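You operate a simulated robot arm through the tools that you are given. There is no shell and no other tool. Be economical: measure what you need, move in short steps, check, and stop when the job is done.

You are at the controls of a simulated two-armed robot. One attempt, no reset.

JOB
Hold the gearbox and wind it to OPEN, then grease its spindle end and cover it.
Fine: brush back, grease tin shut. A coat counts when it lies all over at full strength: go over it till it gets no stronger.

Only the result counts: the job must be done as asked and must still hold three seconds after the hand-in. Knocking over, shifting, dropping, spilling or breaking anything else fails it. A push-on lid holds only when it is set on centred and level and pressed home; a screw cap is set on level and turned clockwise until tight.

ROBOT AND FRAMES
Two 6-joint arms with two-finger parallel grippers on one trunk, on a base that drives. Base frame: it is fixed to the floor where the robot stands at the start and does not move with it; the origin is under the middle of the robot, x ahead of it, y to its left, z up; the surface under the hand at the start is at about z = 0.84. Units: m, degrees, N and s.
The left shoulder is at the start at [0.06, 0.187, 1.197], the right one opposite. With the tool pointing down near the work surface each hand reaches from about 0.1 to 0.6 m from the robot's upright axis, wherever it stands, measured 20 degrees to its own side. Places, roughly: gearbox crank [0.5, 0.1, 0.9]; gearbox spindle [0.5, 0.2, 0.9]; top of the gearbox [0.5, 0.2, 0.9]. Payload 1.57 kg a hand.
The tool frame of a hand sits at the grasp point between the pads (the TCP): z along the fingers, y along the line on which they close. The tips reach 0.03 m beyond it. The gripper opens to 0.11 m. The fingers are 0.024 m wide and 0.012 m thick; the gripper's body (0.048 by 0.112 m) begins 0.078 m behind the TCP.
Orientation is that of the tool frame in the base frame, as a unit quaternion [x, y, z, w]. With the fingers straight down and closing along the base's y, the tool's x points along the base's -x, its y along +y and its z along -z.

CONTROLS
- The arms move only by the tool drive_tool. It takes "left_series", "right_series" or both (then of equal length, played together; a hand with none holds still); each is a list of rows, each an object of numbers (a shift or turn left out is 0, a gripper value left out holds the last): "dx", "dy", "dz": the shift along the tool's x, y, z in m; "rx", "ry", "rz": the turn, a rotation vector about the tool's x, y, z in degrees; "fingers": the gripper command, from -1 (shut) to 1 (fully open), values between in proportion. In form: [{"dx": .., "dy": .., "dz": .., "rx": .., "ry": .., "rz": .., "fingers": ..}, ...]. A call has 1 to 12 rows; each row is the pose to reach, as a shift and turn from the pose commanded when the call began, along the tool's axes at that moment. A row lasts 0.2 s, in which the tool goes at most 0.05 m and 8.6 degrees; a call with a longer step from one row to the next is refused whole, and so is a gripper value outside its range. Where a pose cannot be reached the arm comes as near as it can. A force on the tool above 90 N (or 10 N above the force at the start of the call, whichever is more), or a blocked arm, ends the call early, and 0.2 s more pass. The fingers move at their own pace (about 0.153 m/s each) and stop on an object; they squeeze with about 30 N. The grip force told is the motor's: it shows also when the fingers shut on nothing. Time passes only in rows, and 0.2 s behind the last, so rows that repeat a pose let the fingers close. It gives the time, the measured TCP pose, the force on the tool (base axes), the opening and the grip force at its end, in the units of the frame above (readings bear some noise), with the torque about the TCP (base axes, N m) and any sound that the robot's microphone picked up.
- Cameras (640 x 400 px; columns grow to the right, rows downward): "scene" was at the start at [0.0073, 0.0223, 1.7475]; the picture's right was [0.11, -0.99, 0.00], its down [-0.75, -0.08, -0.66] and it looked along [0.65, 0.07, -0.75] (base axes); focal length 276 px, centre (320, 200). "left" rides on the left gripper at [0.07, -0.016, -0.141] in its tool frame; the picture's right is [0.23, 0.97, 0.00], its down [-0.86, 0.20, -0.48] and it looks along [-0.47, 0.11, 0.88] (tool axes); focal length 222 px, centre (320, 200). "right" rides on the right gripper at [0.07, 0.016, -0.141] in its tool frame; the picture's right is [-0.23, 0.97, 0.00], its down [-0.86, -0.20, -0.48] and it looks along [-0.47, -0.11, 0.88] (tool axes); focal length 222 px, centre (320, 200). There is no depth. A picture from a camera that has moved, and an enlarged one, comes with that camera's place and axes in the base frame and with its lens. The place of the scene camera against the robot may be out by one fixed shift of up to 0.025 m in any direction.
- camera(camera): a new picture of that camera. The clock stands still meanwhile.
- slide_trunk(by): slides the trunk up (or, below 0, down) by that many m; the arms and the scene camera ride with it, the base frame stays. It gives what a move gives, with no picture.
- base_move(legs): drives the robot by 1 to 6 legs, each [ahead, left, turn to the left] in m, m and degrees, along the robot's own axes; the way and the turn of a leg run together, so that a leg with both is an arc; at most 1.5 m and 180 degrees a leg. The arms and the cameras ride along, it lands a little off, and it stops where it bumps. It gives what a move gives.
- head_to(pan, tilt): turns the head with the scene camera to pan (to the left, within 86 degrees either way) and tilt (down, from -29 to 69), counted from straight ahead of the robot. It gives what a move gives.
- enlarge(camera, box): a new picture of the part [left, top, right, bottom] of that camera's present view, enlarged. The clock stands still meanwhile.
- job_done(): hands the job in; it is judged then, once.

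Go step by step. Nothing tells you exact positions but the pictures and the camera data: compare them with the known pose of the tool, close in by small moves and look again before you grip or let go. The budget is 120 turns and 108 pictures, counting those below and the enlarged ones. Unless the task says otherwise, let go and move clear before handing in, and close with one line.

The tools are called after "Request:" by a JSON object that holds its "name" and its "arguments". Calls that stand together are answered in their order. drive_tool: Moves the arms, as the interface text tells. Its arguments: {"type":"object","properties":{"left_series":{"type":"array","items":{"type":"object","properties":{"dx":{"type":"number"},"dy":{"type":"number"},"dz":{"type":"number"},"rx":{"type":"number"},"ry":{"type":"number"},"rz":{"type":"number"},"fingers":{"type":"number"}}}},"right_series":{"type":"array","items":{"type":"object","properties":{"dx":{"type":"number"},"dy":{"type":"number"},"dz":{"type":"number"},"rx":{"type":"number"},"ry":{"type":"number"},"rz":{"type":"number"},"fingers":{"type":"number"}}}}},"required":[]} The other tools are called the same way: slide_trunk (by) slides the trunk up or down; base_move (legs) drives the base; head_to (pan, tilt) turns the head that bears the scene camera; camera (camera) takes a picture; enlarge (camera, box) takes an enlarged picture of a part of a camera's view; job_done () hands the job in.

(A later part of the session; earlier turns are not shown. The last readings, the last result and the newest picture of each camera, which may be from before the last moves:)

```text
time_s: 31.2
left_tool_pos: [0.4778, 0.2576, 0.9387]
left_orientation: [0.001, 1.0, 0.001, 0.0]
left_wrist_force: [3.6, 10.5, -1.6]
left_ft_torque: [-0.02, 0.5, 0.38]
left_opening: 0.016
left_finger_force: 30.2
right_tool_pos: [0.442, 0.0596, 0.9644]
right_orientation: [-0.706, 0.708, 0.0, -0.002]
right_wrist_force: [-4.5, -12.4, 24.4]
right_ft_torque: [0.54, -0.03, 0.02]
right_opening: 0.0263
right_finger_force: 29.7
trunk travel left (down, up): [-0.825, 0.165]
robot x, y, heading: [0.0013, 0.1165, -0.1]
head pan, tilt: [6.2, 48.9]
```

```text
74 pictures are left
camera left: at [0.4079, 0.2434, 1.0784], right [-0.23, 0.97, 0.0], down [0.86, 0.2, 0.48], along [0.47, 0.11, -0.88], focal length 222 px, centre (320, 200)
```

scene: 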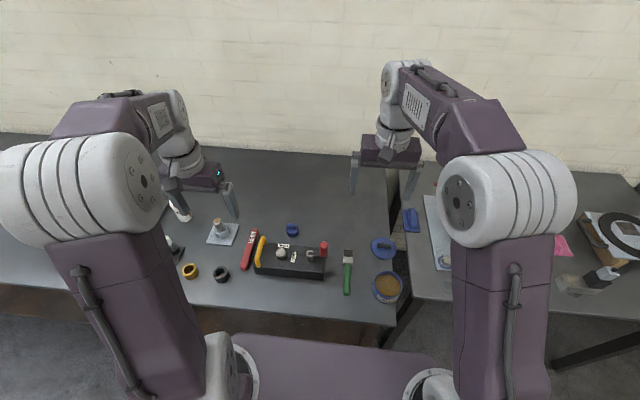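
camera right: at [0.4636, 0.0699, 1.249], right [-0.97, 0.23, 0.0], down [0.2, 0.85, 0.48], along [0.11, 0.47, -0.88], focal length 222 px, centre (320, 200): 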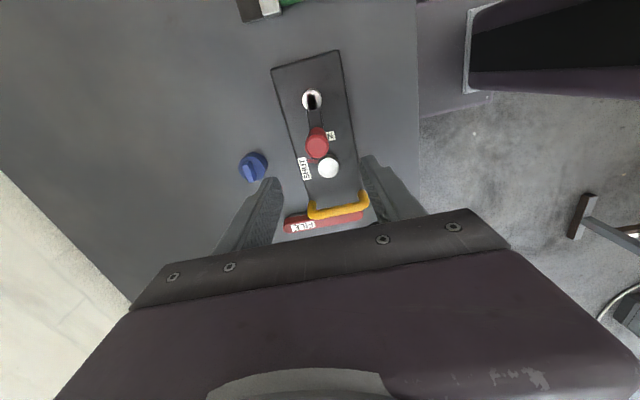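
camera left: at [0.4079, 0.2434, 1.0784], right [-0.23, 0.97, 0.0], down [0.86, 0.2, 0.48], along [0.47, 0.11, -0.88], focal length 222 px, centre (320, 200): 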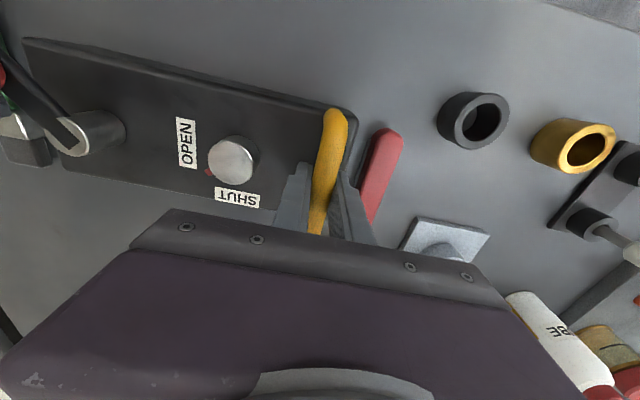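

The pointer is well on its way to OPEN. I'll wind another 70° and check closely.

Request:
{"name": "drive_tool", "arguments": {"right_series": [{"dx": -0.0065, "dy": 0.0045}, {"dx": -0.0136, "dy": 0.0079}, {"dx": -0.0213, "dy": 0.0099}, {"dx": -0.0292, "dy": 0.0106}, {"dx": -0.0371, "dy": 0.0099}, {"dx": -0.0448, "dy": 0.0079}, {"dx": -0.052, "dy": 0.0045}]}}

Request:
{"name": "enlarge", "arguments": {"camera": "left", "box": [140, 90, 300, 220]}}

```text
time_s: 32.8
left_tool_pos: [0.48, 0.2594, 0.9372]
left_orientation: [0.001, 1.0, 0.001, 0.0]
left_wrist_force: [4.9, 5.9, 4.2]
left_ft_torque: [-0.08, 0.36, 0.59]
left_opening: 0.0161
left_finger_force: 29.9
right_tool_pos: [0.4404, 0.1132, 0.9648]
right_orientation: [-0.706, 0.708, 0.0, 0.0]
right_wrist_force: [-3.6, -4.9, -0.8]
right_ft_torque: [-0.18, -0.17, 0.0]
right_opening: 0.0265
right_finger_force: 30.1
trunk travel left (down, up): [-0.825, 0.165]
robot x, y, heading: [-0.0012, 0.1197, 0.1]
head pan, tilt: [6.2, 48.9]
```

```text
3.08 times, centred on (220, 155) of left
camera zoom: at [0.4105, 0.2429, 1.0784], right [-0.22, 0.97, 0.0], down [0.86, 0.2, 0.48], along [0.47, 0.11, -0.88], focal length 684 px, centre (628, 338)
```

zoom: 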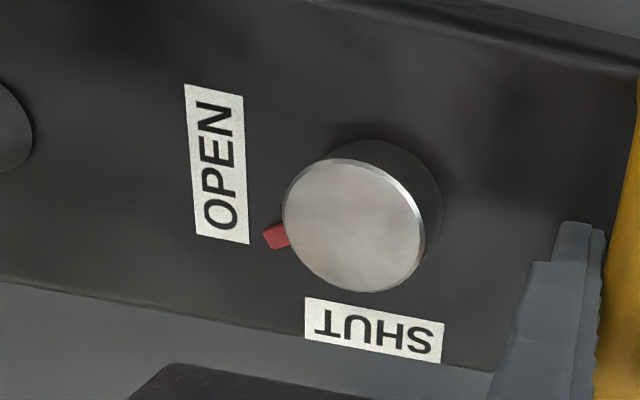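

The pointer still has about 35° to go to OPEN, which is roughly another 3/4 turn of the crank. Continuing.

Request:
{"name": "drive_tool", "arguments": {"right_series": [{"dx": -0.0064, "dy": -0.0045}, {"dx": -0.0121, "dy": -0.0102, "dz": 0.001}, {"dx": -0.0166, "dy": -0.0167, "dz": 0.001}, {"dx": -0.02, "dy": -0.0238, "dz": 0.001}, {"dx": -0.022, "dy": -0.0315, "dz": 0.001}, {"dx": -0.0227, "dy": -0.0394, "dz": 0.001}, {"dx": -0.022, "dy": -0.0473, "dz": 0.001}, {"dx": -0.02, "dy": -0.055, "dz": 0.001}, {"dx": -0.0166, "dy": -0.0622, "dz": 0.001}, {"dx": -0.0121, "dy": -0.0686, "dz": 0.001}, {"dx": -0.0064, "dy": -0.0743, "dz": 0.001}, {"dx": 0, "dy": -0.0788, "dz": 0.001}]}}

Request:
{"name": "enlarge", "arguments": {"camera": "left", "box": [140, 90, 300, 220]}}

```text
time_s: 35.4
left_tool_pos: [0.477, 0.2579, 0.9373]
left_orientation: [0.0, 1.0, 0.001, 0.0]
left_wrist_force: [6.9, -4.5, -1.3]
left_ft_torque: [0.0, 0.68, 0.7]
left_opening: 0.016
left_finger_force: 29.7
right_tool_pos: [0.5189, 0.1117, 0.9644]
right_orientation: [-0.707, 0.708, 0.0, 0.0]
right_wrist_force: [-10.2, 1.9, 13.8]
right_ft_torque: [0.06, -0.27, 0.03]
right_opening: 0.0259
right_finger_force: 30.0
trunk travel left (down, up): [-0.825, 0.165]
robot x, y, heading: [0.0008, 0.1198, -0.2]
head pan, tilt: [6.2, 48.9]
```

```text
3.08 times, centred on (220, 155) of left
camera zoom: at [0.4086, 0.2423, 1.0786], right [-0.22, 0.97, 0.0], down [0.86, 0.2, 0.48], along [0.47, 0.11, -0.88], focal length 684 px, centre (628, 338)
```

zoom: 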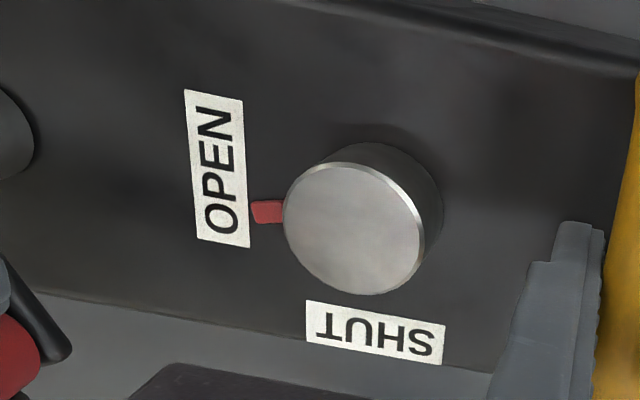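

About 20° of pointer is left, roughly 160° of crank. Continuing 120°.

Request:
{"name": "drive_tool", "arguments": {"right_series": [{"dx": 0.0072, "dy": -0.0034}, {"dx": 0.0149, "dy": -0.0054}, {"dx": 0.0228, "dy": -0.0061}, {"dx": 0.0307, "dy": -0.0054}, {"dx": 0.0384, "dy": -0.0034}, {"dx": 0.0455, "dy": 0}, {"dx": 0.052, "dy": 0.0045}, {"dx": 0.0577, "dy": 0.0102}, {"dx": 0.0622, "dy": 0.0166}, {"dx": 0.0656, "dy": 0.0238}, {"dx": 0.0676, "dy": 0.0315}, {"dx": 0.0683, "dy": 0.0394}]}}

Request:
{"name": "enlarge", "arguments": {"camera": "left", "box": [140, 90, 300, 220]}}

```text
time_s: 38.0
left_tool_pos: [0.4783, 0.2588, 0.9374]
left_orientation: [0.002, 1.0, 0.0, -0.001]
left_wrist_force: [0.7, -21.6, 7.8]
left_ft_torque: [0.01, -0.13, -0.12]
left_opening: 0.0157
left_finger_force: 30.0
right_tool_pos: [0.4807, 0.0433, 0.9643]
right_orientation: [-0.706, 0.708, -0.001, 0.001]
right_wrist_force: [4.7, 23.2, 0.2]
right_ft_torque: [-0.79, 0.12, 0.0]
right_opening: 0.0258
right_finger_force: 30.0
trunk travel left (down, up): [-0.825, 0.165]
robot x, y, heading: [0.004, 0.1224, 0.1]
head pan, tilt: [6.2, 48.9]
```

```text
3.08 times, centred on (220, 155) of left
camera zoom: at [0.4095, 0.2427, 1.0786], right [-0.22, 0.97, 0.0], down [0.86, 0.2, 0.48], along [0.47, 0.11, -0.88], focal length 684 px, centre (628, 338)
```

zoom: 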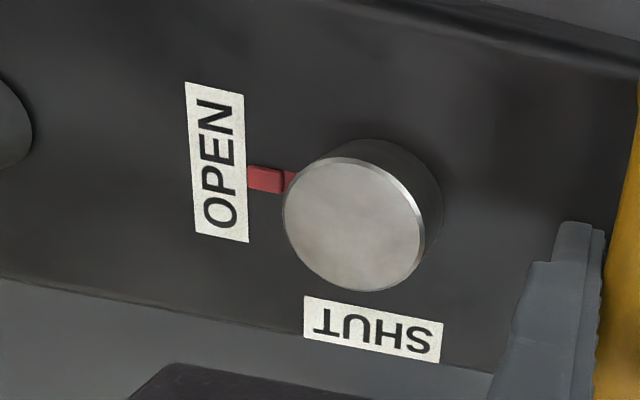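

The pointer is within a few degrees of the OPEN mark. I'll wind about 28° more and look again.

Request:
{"name": "drive_tool", "arguments": {"right_series": [{"dx": -0.0015, "dy": 0.0}, {"dx": -0.0022, "dy": 0.0079, "dz": 0.002}, {"dx": -0.0042, "dy": 0.0156, "dz": 0.002}, {"dx": -0.0068, "dy": 0.0214, "dz": 0.002}, {"dx": -0.0068, "dy": 0.0214, "dz": 0.002}]}}

Request:
{"name": "enlarge", "arguments": {"camera": "left", "box": [140, 90, 300, 220]}}

Request:
{"name": "enlarge", "arguments": {"camera": "scene", "box": [280, 200, 400, 290]}}

```text
time_s: 39.2
left_tool_pos: [0.4754, 0.2616, 0.9375]
left_orientation: [0.002, 1.0, 0.002, -0.002]
left_wrist_force: [-5.7, 36.5, -0.5]
left_ft_torque: [-0.08, 0.19, -0.79]
left_opening: 0.0159
left_finger_force: 30.3
right_tool_pos: [0.4583, 0.0468, 0.9635]
right_orientation: [-0.706, 0.708, -0.001, 0.001]
right_wrist_force: [14.4, -42.0, 33.5]
right_ft_torque: [0.83, -0.28, -0.34]
right_opening: 0.0258
right_finger_force: 30.2
trunk travel left (down, up): [-0.825, 0.165]
robot x, y, heading: [0.001, 0.1174, 0.0]
head pan, tilt: [6.2, 48.9]
```

```text
3.08 times, centred on (220, 155) of left
camera zoom: at [0.4074, 0.2438, 1.0788], right [-0.22, 0.97, 0.0], down [0.86, 0.2, 0.48], along [0.46, 0.11, -0.88], focal length 684 px, centre (628, 338)
```

zoom: 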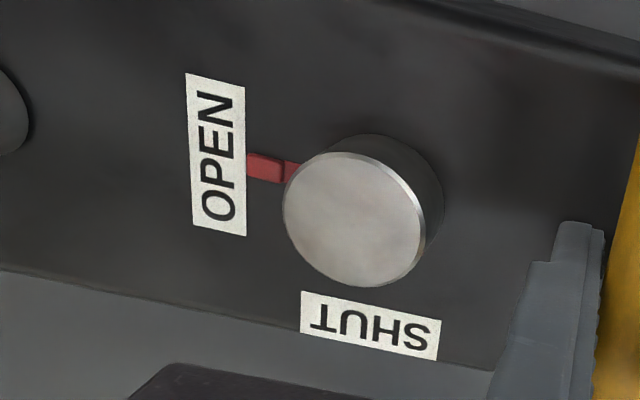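

```text
4.44 times, centred on (340, 245) of scene
camera zoom: at [0.0054, 0.1402, 1.7478], right [0.11, -0.99, 0.0], down [-0.75, -0.08, -0.66], along [0.65, 0.07, -0.75], focal length 1229 px, centre (231, 0)
```

zoom: 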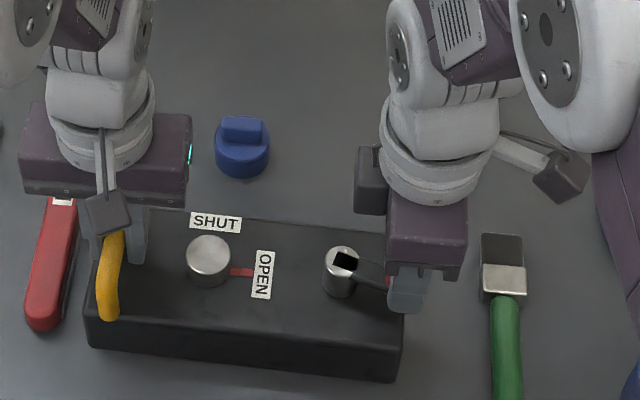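

The pointer now lies right on the OPEN mark, and the rising force suggests the end stop (the box was nudged about 1°). I'll ease back without downforce so the box squares up again.

Request:
{"name": "drive_tool", "arguments": {"right_series": [{"dx": 0.002, "dy": -0.001, "dz": -0.003}, {"dx": 0.003, "dy": -0.003, "dz": -0.003}, {"dx": 0.003, "dy": -0.005, "dz": -0.003}, {"dx": 0.003, "dy": -0.005, "dz": -0.003}]}}

Request:
{"name": "camera", "arguments": {"camera": "left"}}

```text
time_s: 40.2
left_tool_pos: [0.4792, 0.259, 0.9382]
left_orientation: [0.001, 1.0, 0.0, 0.0]
left_wrist_force: [-3.1, 24.4, 2.5]
left_ft_torque: [-0.14, -0.46, -0.6]
left_opening: 0.0156
left_finger_force: 30.1
right_tool_pos: [0.4622, 0.0469, 0.9636]
right_orientation: [-0.706, 0.708, 0.0, -0.001]
right_wrist_force: [1.8, -21.8, -0.1]
right_ft_torque: [0.17, 0.1, 0.0]
right_opening: 0.0259
right_finger_force: 29.9
trunk travel left (down, up): [-0.825, 0.165]
robot x, y, heading: [0.0028, 0.1155, -0.2]
head pan, tilt: [6.2, 48.9]
```

```text
68 pictures are left
camera left: at [0.4097, 0.2426, 1.0786], right [-0.22, 0.97, 0.0], down [0.85, 0.2, 0.48], along [0.47, 0.11, -0.88], focal length 222 px, centre (320, 200)
```

left: 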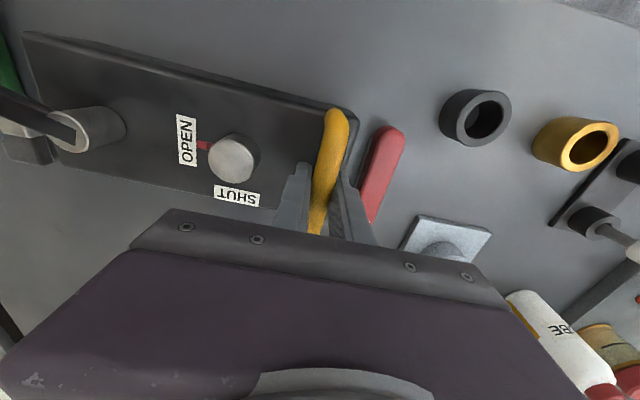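

The pointer is at OPEN. I'll let go of the crank, lift, and move the right hand over the brush, which lies along x at y ≈ -0.04.

Request:
{"name": "drive_tool", "arguments": {"right_series": [{"dx": 0.002, "fingers": 0.2}, {"dx": 0.002}, {"dx": 0.002, "dz": -0.04}, {"dx": 0.002, "dz": -0.085}, {"dx": 0.002, "dz": -0.13}, {"dx": 0.03, "dy": 0.002, "dz": -0.15}, {"dx": 0.06, "dy": 0.004, "dz": -0.15}, {"dx": 0.087, "dy": 0.007, "dz": -0.15}, {"dx": 0.087, "dy": 0.007, "dz": -0.15, "rz": 8.5}, {"dx": 0.087, "dy": 0.007, "dz": -0.15, "rz": 17}, {"dx": 0.087, "dy": 0.007, "dz": -0.15, "rz": 25.5}, {"dx": 0.087, "dy": 0.007, "dz": -0.15, "rz": 34}]}}

Request:
{"name": "drive_tool", "arguments": {"right_series": [{"rz": 8}, {"rz": 16}, {"rz": 24}, {"rz": 32}, {"rz": 40}, {"rz": 48}, {"rz": 56}, {"rz": 56}]}}

Request:
{"name": "camera", "arguments": {"camera": "right"}}

Request:
{"name": "camera", "arguments": {"camera": "left"}}

```text
time_s: 42.8
left_tool_pos: [0.4788, 0.2587, 0.9364]
left_orientation: [0.001, 1.0, 0.001, 0.0]
left_wrist_force: [2.5, 1.2, 6.4]
left_ft_torque: [-0.01, 0.08, -0.11]
left_opening: 0.0155
left_finger_force: 30.2
right_tool_pos: [0.4569, -0.0401, 1.1138]
right_orientation: [-0.467, 0.884, 0.0, 0.0]
right_wrist_force: [0.6, -0.6, 0.0]
right_ft_torque: [0.0, -0.01, 0.0]
right_opening: 0.0659
right_finger_force: 0.1
trunk travel left (down, up): [-0.825, 0.165]
robot x, y, heading: [0.0003, 0.1179, 0.1]
head pan, tilt: [6.2, 48.9]
```

```text
time_s: 44.6
left_tool_pos: [0.478, 0.2591, 0.9383]
left_orientation: [0.0, 1.0, 0.0, 0.0]
left_wrist_force: [3.2, 1.4, 9.3]
left_ft_torque: [0.01, 0.12, -0.15]
left_opening: 0.0156
left_finger_force: 30.7
right_tool_pos: [0.4568, -0.0392, 1.1153]
right_orientation: [0.002, 1.0, 0.0, 0.0]
right_wrist_force: [-0.7, 0.4, 0.4]
right_ft_torque: [-0.02, -0.02, -0.02]
right_opening: 0.0661
right_finger_force: 0.1
trunk travel left (down, up): [-0.825, 0.165]
robot x, y, heading: [0.0014, 0.1203, -0.2]
head pan, tilt: [6.2, 48.9]
```

```text
67 pictures are left
camera right: at [0.3857, -0.0226, 1.2572], right [0.23, 0.97, 0.0], down [0.85, -0.2, 0.48], along [0.47, -0.11, -0.88], focal length 222 px, centre (320, 200)
```

right: 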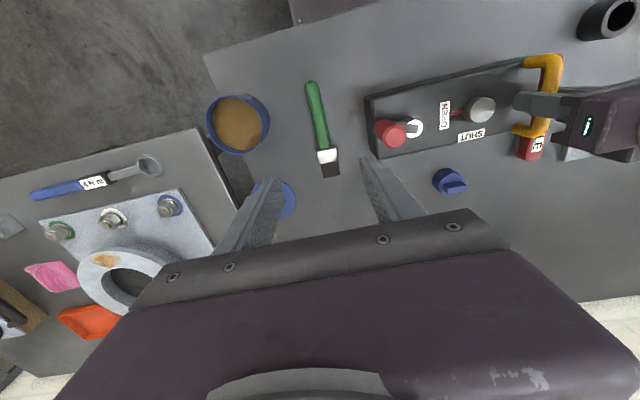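

```text
66 pictures are left
camera left: at [0.4093, 0.2427, 1.0786], right [-0.22, 0.97, 0.0], down [0.86, 0.2, 0.48], along [0.47, 0.11, -0.88], focal length 222 px, centre (320, 200)
```

left: 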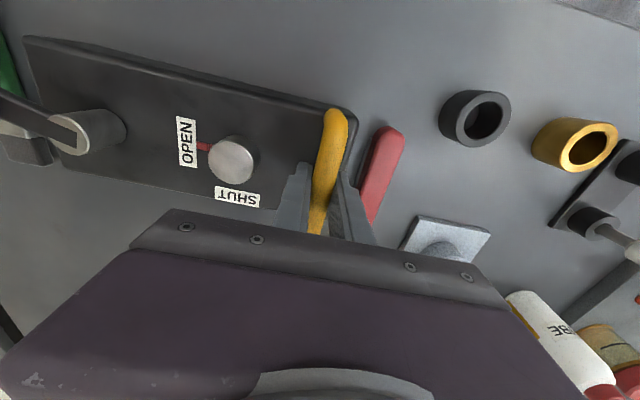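

The brush lies along x at y ≈ -0.041 with its bristles at the far end, and the tin is at about (0.417, -0.167). I'll lower over the brush handle.

Request:
{"name": "drive_tool", "arguments": {"right_series": [{"dx": -0.002, "dz": 0.03}, {"dx": -0.004, "dz": 0.065}, {"dx": -0.006, "dz": 0.1}, {"dx": -0.008, "dy": -0.002, "dz": 0.135}, {"dx": -0.008, "dy": -0.002, "dz": 0.17}, {"dx": -0.008, "dy": -0.002, "dz": 0.2}, {"dx": -0.008, "dy": -0.002, "dz": 0.225}, {"dx": -0.008, "dy": -0.002, "dz": 0.225}]}}

Request:
{"name": "camera", "arguments": {"camera": "right"}}

```text
time_s: 46.4
left_tool_pos: [0.4782, 0.2594, 0.937]
left_orientation: [0.0, 1.0, 0.0, 0.0]
left_wrist_force: [2.2, 1.6, 8.9]
left_ft_torque: [-0.05, 0.03, -0.05]
left_opening: 0.0157
left_finger_force: 30.0
right_tool_pos: [0.4637, -0.042, 0.8889]
right_orientation: [0.001, 1.0, 0.0, 0.0]
right_wrist_force: [0.0, 0.0, -0.5]
right_ft_torque: [-0.02, 0.0, 0.0]
right_opening: 0.0658
right_finger_force: 0.1
trunk travel left (down, up): [-0.825, 0.165]
robot x, y, heading: [0.005, 0.1195, 0.1]
head pan, tilt: [6.2, 48.9]
```

```text
65 pictures are left
camera right: at [0.3932, -0.0248, 1.0317], right [0.23, 0.97, 0.0], down [0.85, -0.2, 0.48], along [0.47, -0.11, -0.88], focal length 222 px, centre (320, 200)
```

right: 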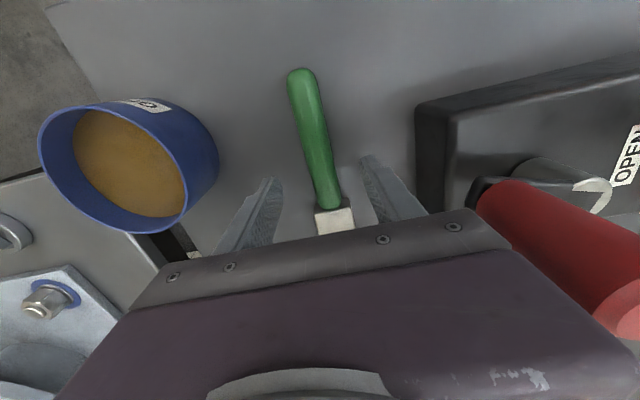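

The brush handle is between the fingers. I'll lower the last 15 mm and grip.

Request:
{"name": "drive_tool", "arguments": {"right_series": [{"dz": 0.008}, {"dz": 0.014}, {"dz": 0.014, "fingers": -1}, {"dz": 0.014}, {"dz": 0.014}, {"dz": 0.014}]}}

Request:
{"name": "camera", "arguments": {"camera": "right"}}

```text
time_s: 47.8
left_tool_pos: [0.4785, 0.2595, 0.9373]
left_orientation: [0.001, 1.0, 0.0, 0.0]
left_wrist_force: [2.4, 0.2, 7.5]
left_ft_torque: [0.01, 0.07, -0.08]
left_opening: 0.016
left_finger_force: 29.7
right_tool_pos: [0.4629, -0.0428, 0.8758]
right_orientation: [0.001, 1.0, 0.001, 0.001]
right_wrist_force: [0.1, 0.3, 1.5]
right_ft_torque: [0.0, -0.11, 0.02]
right_opening: 0.0208
right_finger_force: 30.2
trunk travel left (down, up): [-0.825, 0.165]
robot x, y, heading: [0.0019, 0.1224, -0.3]
head pan, tilt: [6.2, 48.9]
```

```text
64 pictures are left
camera right: at [0.3935, -0.0248, 1.0184], right [0.23, 0.97, 0.0], down [0.85, -0.2, 0.48], along [0.47, -0.11, -0.88], focal length 222 px, centre (320, 200)
```

right: 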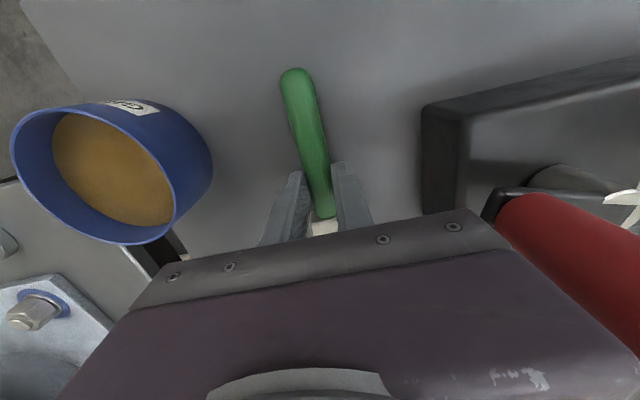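

The brush is held, gripped at (0.463, -0.043, 0.876). I'll lift it and turn a quarter, while the left hand lets go of the handle and backs off to the left.

Request:
{"name": "drive_tool", "arguments": {"right_series": [{"dz": -0.04}, {"dz": -0.08}, {"dz": -0.12}, {"dz": -0.16}, {"dz": -0.2}, {"dz": -0.2, "rz": 8.5}, {"dz": -0.2, "rz": 17}, {"dz": -0.2, "rz": 25.5}, {"dz": -0.2, "rz": 34}, {"dz": -0.2, "rz": 42.5}, {"dz": -0.2, "rz": 51}, {"dz": -0.2, "rz": 59.5}], "left_series": [{"fingers": 0}, {"fingers": 0}, {"dz": -0.02}, {"dz": -0.06}, {"dz": -0.1}, {"dz": -0.14}, {"dz": -0.18}, {"dz": -0.2, "dy": 0.03}, {"dz": -0.2, "dy": 0.06}, {"dz": -0.2, "dy": 0.09}, {"dz": -0.2, "dy": 0.12}, {"dz": -0.2, "dy": 0.12}]}}

Request:
{"name": "drive_tool", "arguments": {"right_series": [{"rz": 8}, {"rz": 16}, {"rz": 24}, {"rz": 30.5}, {"rz": 30.5}]}}

```text
time_s: 50.4
left_tool_pos: [0.4802, 0.3795, 1.1365]
left_orientation: [0.001, 1.0, 0.0, 0.0]
left_wrist_force: [-0.1, -0.2, -0.5]
left_ft_torque: [0.04, 0.0, 0.0]
left_opening: 0.0554
left_finger_force: 0.1
right_tool_pos: [0.4646, -0.0421, 1.0764]
right_orientation: [0.498, 0.867, 0.0, 0.001]
right_wrist_force: [-0.2, -0.8, -1.5]
right_ft_torque: [0.02, 0.0, -0.01]
right_opening: 0.0213
right_finger_force: 30.0
trunk travel left (down, up): [-0.825, 0.165]
robot x, y, heading: [0.0006, 0.1171, 0.0]
head pan, tilt: [6.2, 48.9]
```

```text
time_s: 51.6
left_tool_pos: [0.4792, 0.3782, 1.1382]
left_orientation: [0.001, 1.0, 0.0, 0.001]
left_wrist_force: [-0.1, 1.1, 0.4]
left_ft_torque: [-0.01, -0.02, -0.05]
left_opening: 0.0548
left_finger_force: 0.1
right_tool_pos: [0.4654, -0.0421, 1.0752]
right_orientation: [0.708, 0.706, 0.0, 0.0]
right_wrist_force: [-1.2, 0.1, -1.4]
right_ft_torque: [0.01, 0.03, -0.01]
right_opening: 0.021
right_finger_force: 30.7
trunk travel left (down, up): [-0.825, 0.165]
robot x, y, heading: [0.0023, 0.1227, -0.1]
head pan, tilt: [6.2, 48.9]
```

Now I'll tilt the brush 50°, tip down, and move it over the tin.

Request:
{"name": "drive_tool", "arguments": {"right_series": [{"ry": 8, "dx": -0.011, "dy": -0.008}, {"ry": 16, "dx": -0.022, "dy": -0.016}, {"ry": 24, "dx": -0.033, "dy": -0.024}, {"ry": 32, "dx": -0.044, "dy": -0.032}, {"ry": 40, "dx": -0.055, "dy": -0.04}, {"ry": 46, "dx": -0.065, "dy": -0.047}, {"ry": 50, "dx": -0.072, "dy": -0.052, "dz": 0.01}, {"ry": 50, "dx": -0.072, "dy": -0.052, "dz": 0.025}, {"ry": 50, "dx": -0.072, "dy": -0.052, "dz": 0.025}]}}

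Request:
{"name": "camera", "arguments": {"camera": "scene"}}

Request:
{"name": "camera", "arguments": {"camera": "right"}}

```text
time_s: 53.6
left_tool_pos: [0.4792, 0.3791, 1.1357]
left_orientation: [0.001, 1.0, 0.0, 0.0]
left_wrist_force: [-0.5, 0.0, -0.5]
left_ft_torque: [-0.02, -0.03, 0.01]
left_opening: 0.055
left_finger_force: 0.1
right_tool_pos: [0.4109, -0.1142, 1.0503]
right_orientation: [0.641, 0.64, 0.299, -0.299]
right_wrist_force: [0.0, 0.0, 0.1]
right_ft_torque: [0.0, -0.02, 0.0]
right_opening: 0.0211
right_finger_force: 30.0
trunk travel left (down, up): [-0.825, 0.165]
robot x, y, heading: [-0.0014, 0.1187, -0.0]
head pan, tilt: [6.2, 48.9]
```

```text
63 pictures are left
camera scene: at [0.0073, 0.1418, 1.7475], right [0.11, -0.99, 0.0], down [-0.75, -0.08, -0.66], along [0.65, 0.07, -0.75], focal length 276 px, centre (320, 200)
```

scene: 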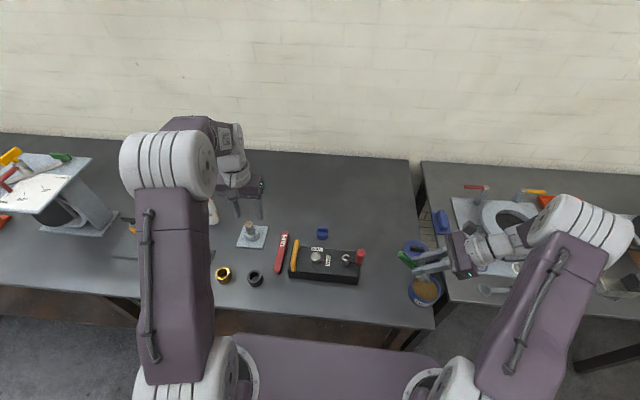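

```text
62 pictures are left
camera right: at [0.4272, -0.176, 1.1959], right [0.97, -0.15, -0.17], down [-0.2, -0.92, -0.35], along [-0.11, 0.37, -0.92], focal length 222 px, centre (320, 200)
```

right: 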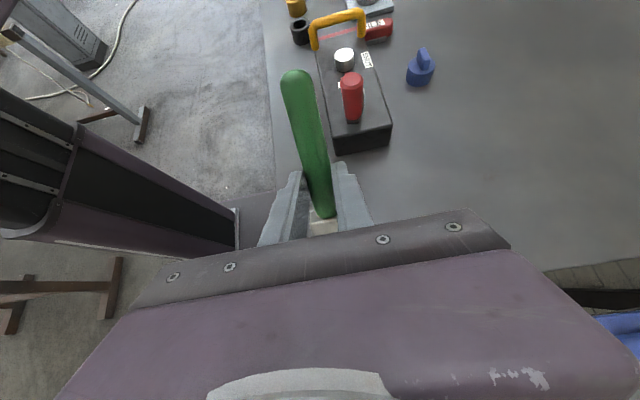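

The tilt works. I'll check where the bristles are relative to the tin.

Request:
{"name": "enlarge", "arguments": {"camera": "scene", "box": [380, 220, 500, 310]}}

```text
4.44 times, centred on (440, 265) of scene
camera zoom: at [0.0073, 0.1418, 1.7475], right [0.11, -0.99, 0.0], down [-0.75, -0.08, -0.66], along [0.65, 0.07, -0.75], focal length 1229 px, centre (-213, -89)
```

zoom: 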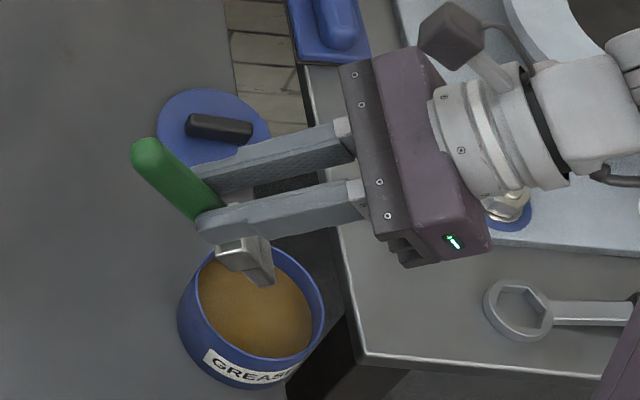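

The bristles are above the grease. I'll lower into the tin in steps, watching the force.

Request:
{"name": "drive_tool", "arguments": {"right_series": [{"dx": -0.015, "dy": 0.005, "dz": 0.013}, {"dx": -0.031, "dy": 0.005, "dz": 0.026}, {"dx": -0.046, "dy": 0.005, "dz": 0.0385}, {"dx": -0.058, "dy": 0.005, "dz": 0.048}, {"dx": -0.058, "dy": 0.005, "dz": 0.048}]}}

Request:
{"name": "enlarge", "arguments": {"camera": "scene", "box": [380, 220, 500, 310]}}

```text
time_s: 54.8
left_tool_pos: [0.4797, 0.3802, 1.1375]
left_orientation: [0.001, 1.0, -0.001, -0.001]
left_wrist_force: [0.7, -0.3, -0.6]
left_ft_torque: [-0.01, 0.03, -0.01]
left_opening: 0.0548
left_finger_force: 0.1
right_tool_pos: [0.4169, -0.114, 0.9758]
right_orientation: [0.642, 0.64, 0.299, -0.298]
right_wrist_force: [-0.3, 0.0, -0.5]
right_ft_torque: [-0.02, 0.02, 0.01]
right_opening: 0.0208
right_finger_force: 29.7
trunk travel left (down, up): [-0.825, 0.165]
robot x, y, heading: [-0.001, 0.1209, 0.2]
head pan, tilt: [6.2, 48.9]
```

```text
4.44 times, centred on (440, 265) of scene
camera zoom: at [0.0074, 0.1415, 1.7475], right [0.11, -0.99, 0.0], down [-0.75, -0.08, -0.66], along [0.65, 0.07, -0.75], focal length 1229 px, centre (-213, -89)
```

zoom: 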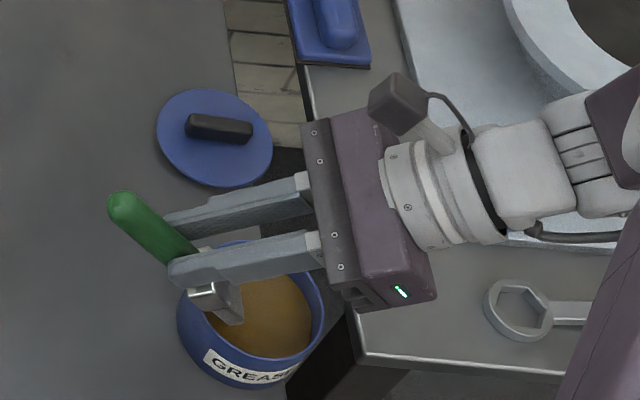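

The tip is in the tin near its left wall. I'll shift 12 mm to the right, lower further, and swirl.

Request:
{"name": "drive_tool", "arguments": {"right_series": [{"dx": -0.0077, "dz": -0.0092}, {"dx": -0.0184, "dz": -0.0002}, {"dx": -0.0184, "dz": -0.0002}]}}

Request:
{"name": "enlarge", "arguments": {"camera": "scene", "box": [395, 250, 475, 310]}}

```text
time_s: 55.6
left_tool_pos: [0.4791, 0.3812, 1.1379]
left_orientation: [0.0, 1.0, -0.002, -0.001]
left_wrist_force: [0.2, -0.4, 0.1]
left_ft_torque: [0.0, 0.02, 0.03]
left_opening: 0.0551
left_finger_force: 0.2
right_tool_pos: [0.416, -0.1244, 0.9643]
right_orientation: [0.641, 0.64, 0.299, -0.299]
right_wrist_force: [1.6, 5.5, 20.9]
right_ft_torque: [-0.27, -0.09, 0.06]
right_opening: 0.0211
right_finger_force: 29.8
trunk travel left (down, up): [-0.825, 0.165]
robot x, y, heading: [0.0047, 0.1192, -0.1]
head pan, tilt: [6.2, 48.9]
```

```text
6.67 times, centred on (435, 280) of scene
camera zoom: at [0.0059, 0.1443, 1.7478], right [0.11, -0.99, 0.0], down [-0.75, -0.08, -0.66], along [0.65, 0.07, -0.75], focal length 1843 px, centre (-447, -333)
```

zoom: 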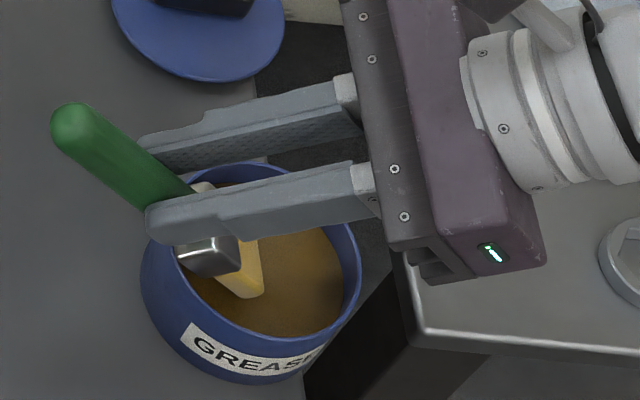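

The bristles have picked up grease. I'll lift straight out and carry the brush over the crank to above the spindle.

Request:
{"name": "drive_tool", "arguments": {"right_series": [{"dx": 0.031, "dz": -0.026}, {"dx": 0.061, "dz": -0.051}, {"dx": 0.092, "dz": -0.077}, {"dx": 0.1175, "dy": 0.007, "dz": -0.0466}, {"dx": 0.143, "dy": 0.014, "dz": -0.0162}, {"dx": 0.1685, "dy": 0.021, "dz": 0.0142}, {"dx": 0.194, "dy": 0.028, "dz": 0.0446}, {"dx": 0.2196, "dy": 0.034, "dz": 0.0749}, {"dx": 0.2451, "dy": 0.041, "dz": 0.1053}, {"dx": 0.2706, "dy": 0.048, "dz": 0.1357}, {"dx": 0.2961, "dy": 0.055, "dz": 0.1661}, {"dx": 0.3216, "dy": 0.062, "dz": 0.1965}]}}

Request:
{"name": "camera", "arguments": {"camera": "left"}}

Request:
{"name": "camera", "arguments": {"camera": "scene"}}

```text
time_s: 58.2
left_tool_pos: [0.4794, 0.3796, 1.1361]
left_orientation: [0.001, 1.0, 0.001, 0.001]
left_wrist_force: [0.0, -0.6, 0.0]
left_ft_torque: [-0.01, -0.03, 0.0]
left_opening: 0.055
left_finger_force: 0.0
right_tool_pos: [0.4798, 0.2328, 1.0813]
right_orientation: [0.642, 0.64, 0.298, -0.298]
right_wrist_force: [-1.1, -0.3, -0.4]
right_ft_torque: [-0.02, 0.01, -0.01]
right_opening: 0.0211
right_finger_force: 29.8
trunk travel left (down, up): [-0.825, 0.165]
robot x, y, heading: [0.0006, 0.1239, 0.1]
head pan, tilt: [6.2, 48.9]
```

```text
58 pictures are left
camera left: at [0.4106, 0.3644, 1.2772], right [-0.23, 0.97, 0.0], down [0.86, 0.2, 0.48], along [0.47, 0.11, -0.88], focal length 222 px, centre (320, 200)
```

left: 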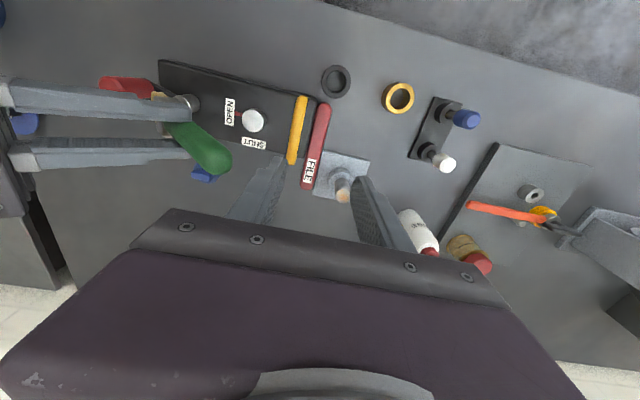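

```text
57 pictures are left
camera scene: at [0.0078, 0.1433, 1.7475], right [0.11, -0.99, 0.0], down [-0.75, -0.08, -0.66], along [0.65, 0.07, -0.75], focal length 276 px, centre (320, 200)
```

scene: 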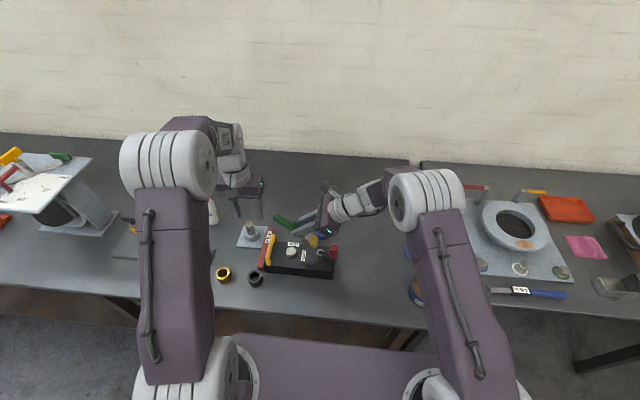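

Something went wrong: the brush tip caught the crank knob during the transit and pushed the gearbox about 8 cm to the left, into the file. I'll back the brush off upward and inspect before putting things back.

Request:
{"name": "drive_tool", "arguments": {"right_series": [{"dx": -0.0064, "dz": -0.0077}, {"dx": 0.013, "dz": -0.024}, {"dx": 0.04, "dz": -0.046}, {"dx": 0.07, "dz": -0.072}, {"dx": 0.052, "dz": -0.094}, {"dx": 0.032, "dz": -0.119}, {"dx": 0.012, "dz": -0.144}, {"dx": -0.008, "dz": -0.168}, {"dx": -0.028, "dz": -0.19}]}}

Request:
{"name": "enlarge", "arguments": {"camera": "left", "box": [80, 40, 400, 230]}}

Request:
{"name": "enlarge", "arguments": {"camera": "scene", "box": [200, 200, 360, 300]}}

```text
time_s: 60.2
left_tool_pos: [0.4805, 0.3781, 1.1371]
left_orientation: [0.001, 1.0, 0.001, 0.001]
left_wrist_force: [0.3, 0.1, 0.3]
left_ft_torque: [0.04, 0.0, -0.01]
left_opening: 0.0552
left_finger_force: 0.1
right_tool_pos: [0.4802, 0.0659, 1.1834]
right_orientation: [0.641, 0.64, 0.3, -0.299]
right_wrist_force: [-0.9, -0.4, -0.3]
right_ft_torque: [0.03, -0.02, 0.01]
right_opening: 0.0211
right_finger_force: 30.5
trunk travel left (down, up): [-0.825, 0.165]
robot x, y, heading: [0.0027, 0.1181, -0.1]
head pan, tilt: [6.2, 48.9]
```

```text
2.00 times, centred on (240, 135) of left
camera zoom: at [0.4105, 0.3619, 1.2778], right [-0.23, 0.97, 0.0], down [0.86, 0.2, 0.48], along [0.47, 0.11, -0.88], focal length 444 px, centre (480, 330)
```

zoom: 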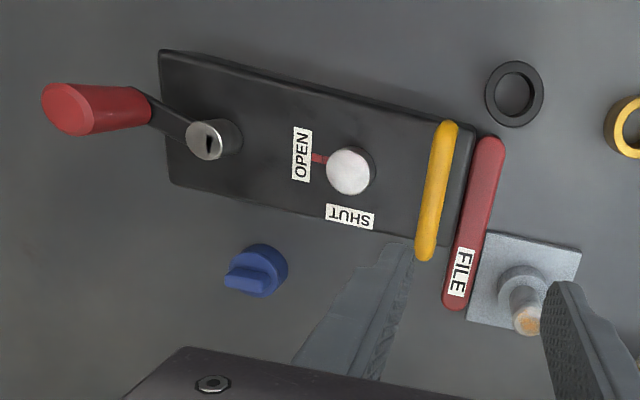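

```text
4.00 times, centred on (280, 250) of scene
camera zoom: at [0.0077, 0.1398, 1.7475], right [0.11, -0.99, 0.0], down [-0.75, -0.08, -0.66], along [0.65, 0.07, -0.75], focal length 1106 px, centre (480, 0)
```

zoom: 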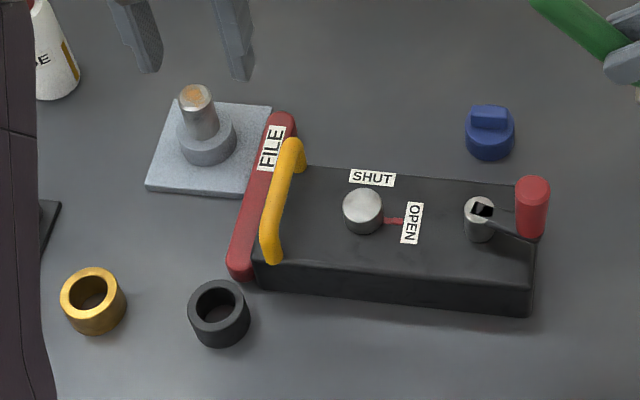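

The pointer is still at OPEN. The box went about (+1, +8.7) cm and pushed the file about +6 cm, and the stand plate seems unmoved. I'll grip the handle with the left hand and slide the box back.

Request:
{"name": "drive_tool", "arguments": {"left_series": [{"dx": -0.003, "dy": -0.015}, {"dx": -0.0055, "dy": -0.031}, {"dx": -0.0055, "dy": -0.031, "dz": 0.04}, {"dx": -0.0055, "dy": -0.031, "dz": 0.08}, {"dx": -0.0055, "dy": -0.031, "dz": 0.12}, {"dx": -0.0055, "dy": -0.031, "dz": 0.16}, {"dx": -0.0055, "dy": -0.031, "dz": 0.185}, {"dx": -0.0055, "dy": -0.031, "dz": 0.199}, {"dx": -0.0055, "dy": -0.031, "dz": 0.199, "fingers": -1}, {"dx": -0.0055, "dy": -0.031, "dz": 0.199}, {"dx": -0.0055, "dy": -0.031, "dz": 0.199}]}}

Request:
{"name": "camera", "arguments": {"camera": "left"}}

```text
time_s: 62.6
left_tool_pos: [0.4842, 0.3466, 0.9371]
left_orientation: [0.002, 1.0, 0.001, 0.0]
left_wrist_force: [0.9, -6.8, -0.7]
left_ft_torque: [-0.06, -0.45, -0.68]
left_opening: 0.0158
left_finger_force: 30.4
right_tool_pos: [0.4793, 0.0668, 1.1819]
right_orientation: [0.642, 0.639, 0.3, -0.299]
right_wrist_force: [-0.4, 0.5, -0.3]
right_ft_torque: [0.02, -0.03, -0.02]
right_opening: 0.0213
right_finger_force: 30.5
trunk travel left (down, up): [-0.825, 0.165]
robot x, y, heading: [-0.0004, 0.1179, 0.0]
head pan, tilt: [6.2, 48.9]
```

```text
54 pictures are left
camera left: at [0.4158, 0.3303, 1.0787], right [-0.22, 0.97, 0.0], down [0.86, 0.2, 0.48], along [0.47, 0.11, -0.88], focal length 222 px, centre (320, 200)
```

left: 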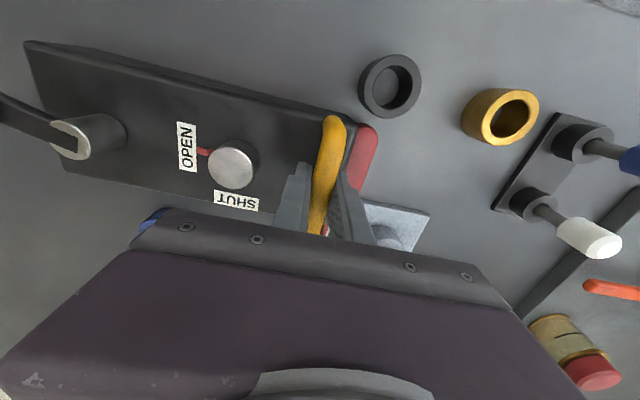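

The handle is gripped and the box is square in the grip. I'll slide it back to its original place.

Request:
{"name": "drive_tool", "arguments": {"left_series": [{"dx": 0.001, "dy": -0.009}, {"dx": 0.002, "dy": -0.018}, {"dx": 0.003, "dy": -0.027}, {"dx": 0.004, "dy": -0.036}, {"dx": 0.005, "dy": -0.045}, {"dx": 0.006, "dy": -0.054}, {"dx": 0.007, "dy": -0.063}, {"dx": 0.008, "dy": -0.072}, {"dx": 0.009, "dy": -0.08}, {"dx": 0.0097, "dy": -0.0873}, {"dx": 0.0097, "dy": -0.0873}]}}

Request:
{"name": "camera", "arguments": {"camera": "left"}}

Request:
{"name": "enlarge", "arguments": {"camera": "scene", "box": [200, 200, 360, 300]}}

```text
time_s: 65.0
left_tool_pos: [0.4749, 0.2614, 0.938]
left_orientation: [0.001, 1.0, 0.0, -0.001]
left_wrist_force: [0.4, 0.9, 0.0]
left_ft_torque: [-0.01, 0.06, 0.02]
left_opening: 0.0157
left_finger_force: 30.4
right_tool_pos: [0.4797, 0.069, 1.1827]
right_orientation: [0.642, 0.64, 0.299, -0.298]
right_wrist_force: [0.2, -0.1, -0.6]
right_ft_torque: [0.0, 0.05, 0.03]
right_opening: 0.021
right_finger_force: 30.0
trunk travel left (down, up): [-0.825, 0.165]
robot x, y, heading: [0.0001, 0.1196, -0.1]
head pan, tilt: [6.2, 48.9]
```

```text
53 pictures are left
camera left: at [0.4059, 0.2449, 1.079], right [-0.23, 0.97, 0.0], down [0.86, 0.2, 0.48], along [0.47, 0.11, -0.88], focal length 222 px, centre (320, 200)
```

left: 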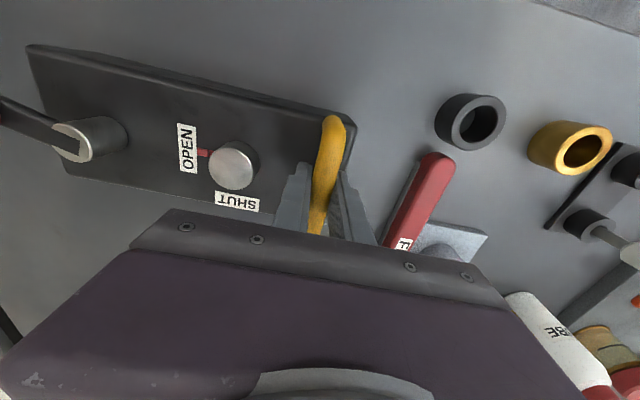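

```text
4.00 times, centred on (280, 250) of scene
camera zoom: at [0.0084, 0.1423, 1.7475], right [0.11, -0.99, 0.0], down [-0.75, -0.08, -0.66], along [0.65, 0.07, -0.75], focal length 1106 px, centre (480, 0)
```

zoom: 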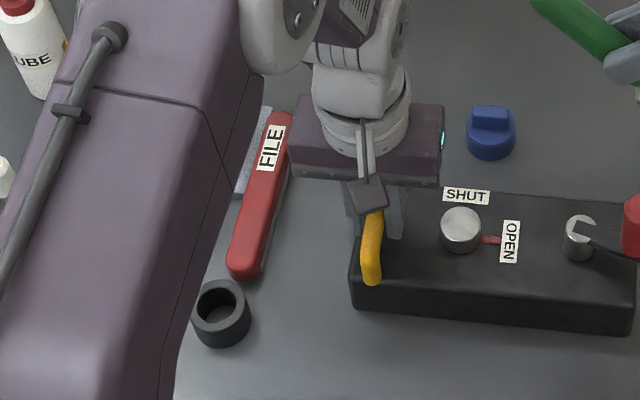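

The box is back in place. Next is the file: release the handle, lift, and move the left hand over the file's near part.

Request:
{"name": "drive_tool", "arguments": {"left_series": [{"fingers": 0}, {"fingers": 0}, {"dz": -0.03}, {"dz": -0.07}, {"dz": -0.11}, {"dz": -0.11, "dy": 0.03, "dx": -0.001}, {"dz": -0.11, "dy": 0.06, "dx": -0.002}, {"dz": -0.11, "dy": 0.09, "dx": -0.003}, {"dz": -0.11, "dy": 0.12, "dx": -0.003}, {"dz": -0.11, "dy": 0.12, "dx": -0.003}]}}

Request:
{"name": "camera", "arguments": {"camera": "left"}}

```text
time_s: 67.2
left_tool_pos: [0.4777, 0.3801, 1.0497]
left_orientation: [0.001, 1.0, 0.0, 0.0]
left_wrist_force: [0.7, 0.3, 0.2]
left_ft_torque: [0.04, 0.0, 0.0]
left_opening: 0.0551
left_finger_force: 0.0
right_tool_pos: [0.479, 0.0685, 1.1829]
right_orientation: [0.642, 0.64, 0.299, -0.298]
right_wrist_force: [0.1, -0.7, -0.3]
right_ft_torque: [0.02, -0.01, -0.04]
right_opening: 0.0214
right_finger_force: 30.1
trunk travel left (down, up): [-0.825, 0.165]
robot x, y, heading: [-0.0014, 0.1182, -0.1]
head pan, tilt: [6.2, 48.9]
```

```text
51 pictures are left
camera left: at [0.4086, 0.3641, 1.1897], right [-0.22, 0.97, 0.0], down [0.86, 0.2, 0.48], along [0.47, 0.11, -0.88], focal length 222 px, centre (320, 200)
```

left: 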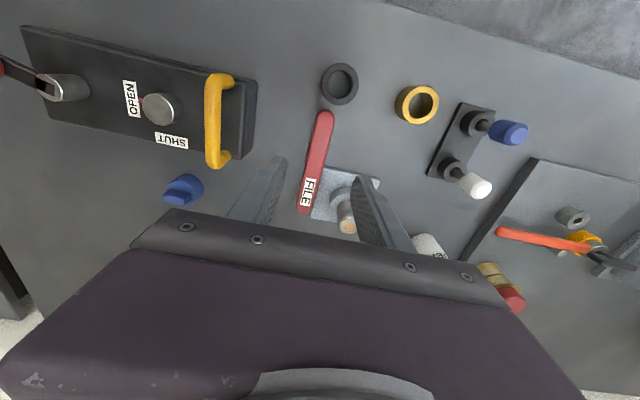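

The file is between the fingers and clear of the plate at this x. I'll lower and grip it.

Request:
{"name": "drive_tool", "arguments": {"left_series": [{"dz": 0.04, "dy": 0.002}, {"dz": 0.08, "dy": 0.002}, {"dz": 0.12, "dy": 0.002}, {"dz": 0.15, "dy": 0.002}, {"dz": 0.168, "dy": 0.002}, {"dz": 0.176, "dy": 0.002}, {"dz": 0.176, "dy": 0.002, "fingers": -1}, {"dz": 0.176, "dy": 0.002}, {"dz": 0.176, "dy": 0.002}]}}

Request:
{"name": "camera", "arguments": {"camera": "left"}}

```text
time_s: 69.2
left_tool_pos: [0.4777, 0.3821, 0.8723]
left_orientation: [0.001, 1.0, 0.001, 0.0]
left_wrist_force: [0.3, -2.0, -1.5]
left_ft_torque: [-0.11, -0.03, -0.12]
left_opening: 0.0276
left_finger_force: 29.7
right_tool_pos: [0.4792, 0.0673, 1.1818]
right_orientation: [0.641, 0.641, 0.299, -0.3]
right_wrist_force: [0.0, 0.1, -1.1]
right_ft_torque: [0.03, -0.03, -0.02]
right_opening: 0.0211
right_finger_force: 30.0
trunk travel left (down, up): [-0.825, 0.165]
robot x, y, heading: [-0.0003, 0.1196, 0.0]
head pan, tilt: [6.2, 48.9]
```

```text
50 pictures are left
camera left: at [0.4089, 0.3662, 1.0137], right [-0.22, 0.97, 0.0], down [0.86, 0.2, 0.48], along [0.47, 0.11, -0.88], focal length 222 px, centre (320, 200)
```

left: 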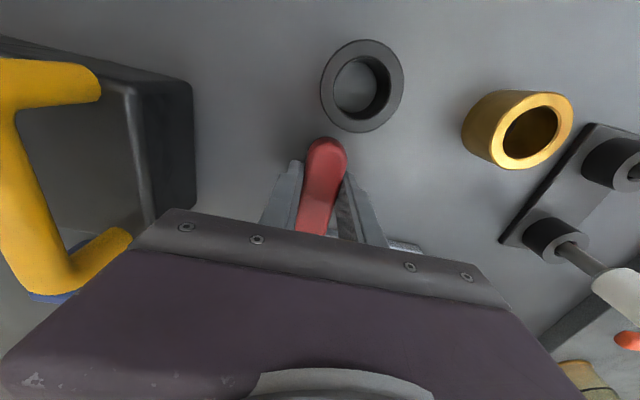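

The file is gripped. I'll slide it back by (-0.9, -6.0) cm and release it with a small opening.

Request:
{"name": "drive_tool", "arguments": {"left_series": [{"dx": 0.001, "dy": -0.008}, {"dx": 0.002, "dy": -0.016}, {"dx": 0.003, "dy": -0.024}, {"dx": 0.005, "dy": -0.032, "rz": -0.5}, {"dx": 0.006, "dy": -0.04, "rz": -1}, {"dx": 0.008, "dy": -0.048, "rz": -1.5}, {"dx": 0.009, "dy": -0.055, "rz": -1.5}, {"dx": 0.009, "dy": -0.0605, "rz": -1.5}, {"dx": 0.009, "dy": -0.0605, "rz": -1.5}, {"dx": 0.009, "dy": -0.0605, "rz": -1.5, "fingers": -0.3}, {"dx": 0.009, "dy": -0.0605, "rz": -1.5}]}}

Request:
{"name": "drive_tool", "arguments": {"left_series": [{"dz": -0.02}, {"dz": -0.06}, {"dz": -0.1}, {"dz": -0.14}, {"dz": -0.18}, {"dz": -0.22}, {"dz": -0.26}, {"dz": -0.26, "rz": 1.5, "dy": 0.02}, {"dz": -0.26, "rz": 1.5, "dy": 0.057}]}}

Request:
{"name": "camera", "arguments": {"camera": "left"}}

```text
time_s: 71.6
left_tool_pos: [0.4687, 0.3223, 0.873]
left_orientation: [-0.012, 1.0, 0.0, 0.001]
left_wrist_force: [-1.5, 1.0, -0.2]
left_ft_torque: [-0.01, 0.0, 0.02]
left_opening: 0.0386
left_finger_force: 0.1
right_tool_pos: [0.479, 0.0673, 1.1824]
right_orientation: [0.641, 0.64, 0.3, -0.299]
right_wrist_force: [-0.5, 0.2, -0.1]
right_ft_torque: [0.0, 0.0, 0.04]
right_opening: 0.021
right_finger_force: 30.8
trunk travel left (down, up): [-0.825, 0.165]
robot x, y, heading: [0.0037, 0.1171, -0.1]
head pan, tilt: [6.2, 48.9]
```

```text
time_s: 73.6
left_tool_pos: [0.4681, 0.3813, 1.1325]
left_orientation: [0.002, 1.0, -0.001, 0.0]
left_wrist_force: [0.1, 0.9, -0.1]
left_ft_torque: [-0.02, 0.01, -0.04]
left_opening: 0.0385
left_finger_force: 0.0
right_tool_pos: [0.4803, 0.0688, 1.1835]
right_orientation: [0.642, 0.64, 0.299, -0.298]
right_wrist_force: [-0.2, 0.2, -1.0]
right_ft_torque: [-0.03, 0.01, -0.01]
right_opening: 0.0213
right_finger_force: 30.3
trunk travel left (down, up): [-0.825, 0.165]
robot x, y, heading: [0.0013, 0.1162, -0.3]
head pan, tilt: [6.2, 48.9]
```

```text
49 pictures are left
camera left: at [0.3987, 0.3648, 1.2735], right [-0.22, 0.97, 0.0], down [0.86, 0.2, 0.48], along [0.47, 0.11, -0.88], focal length 222 px, centre (320, 200)
```

left: 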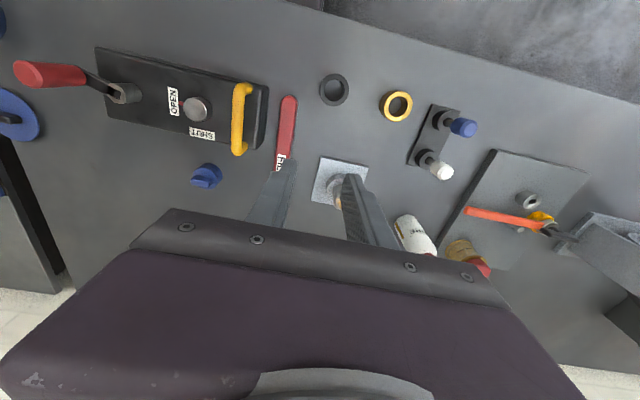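

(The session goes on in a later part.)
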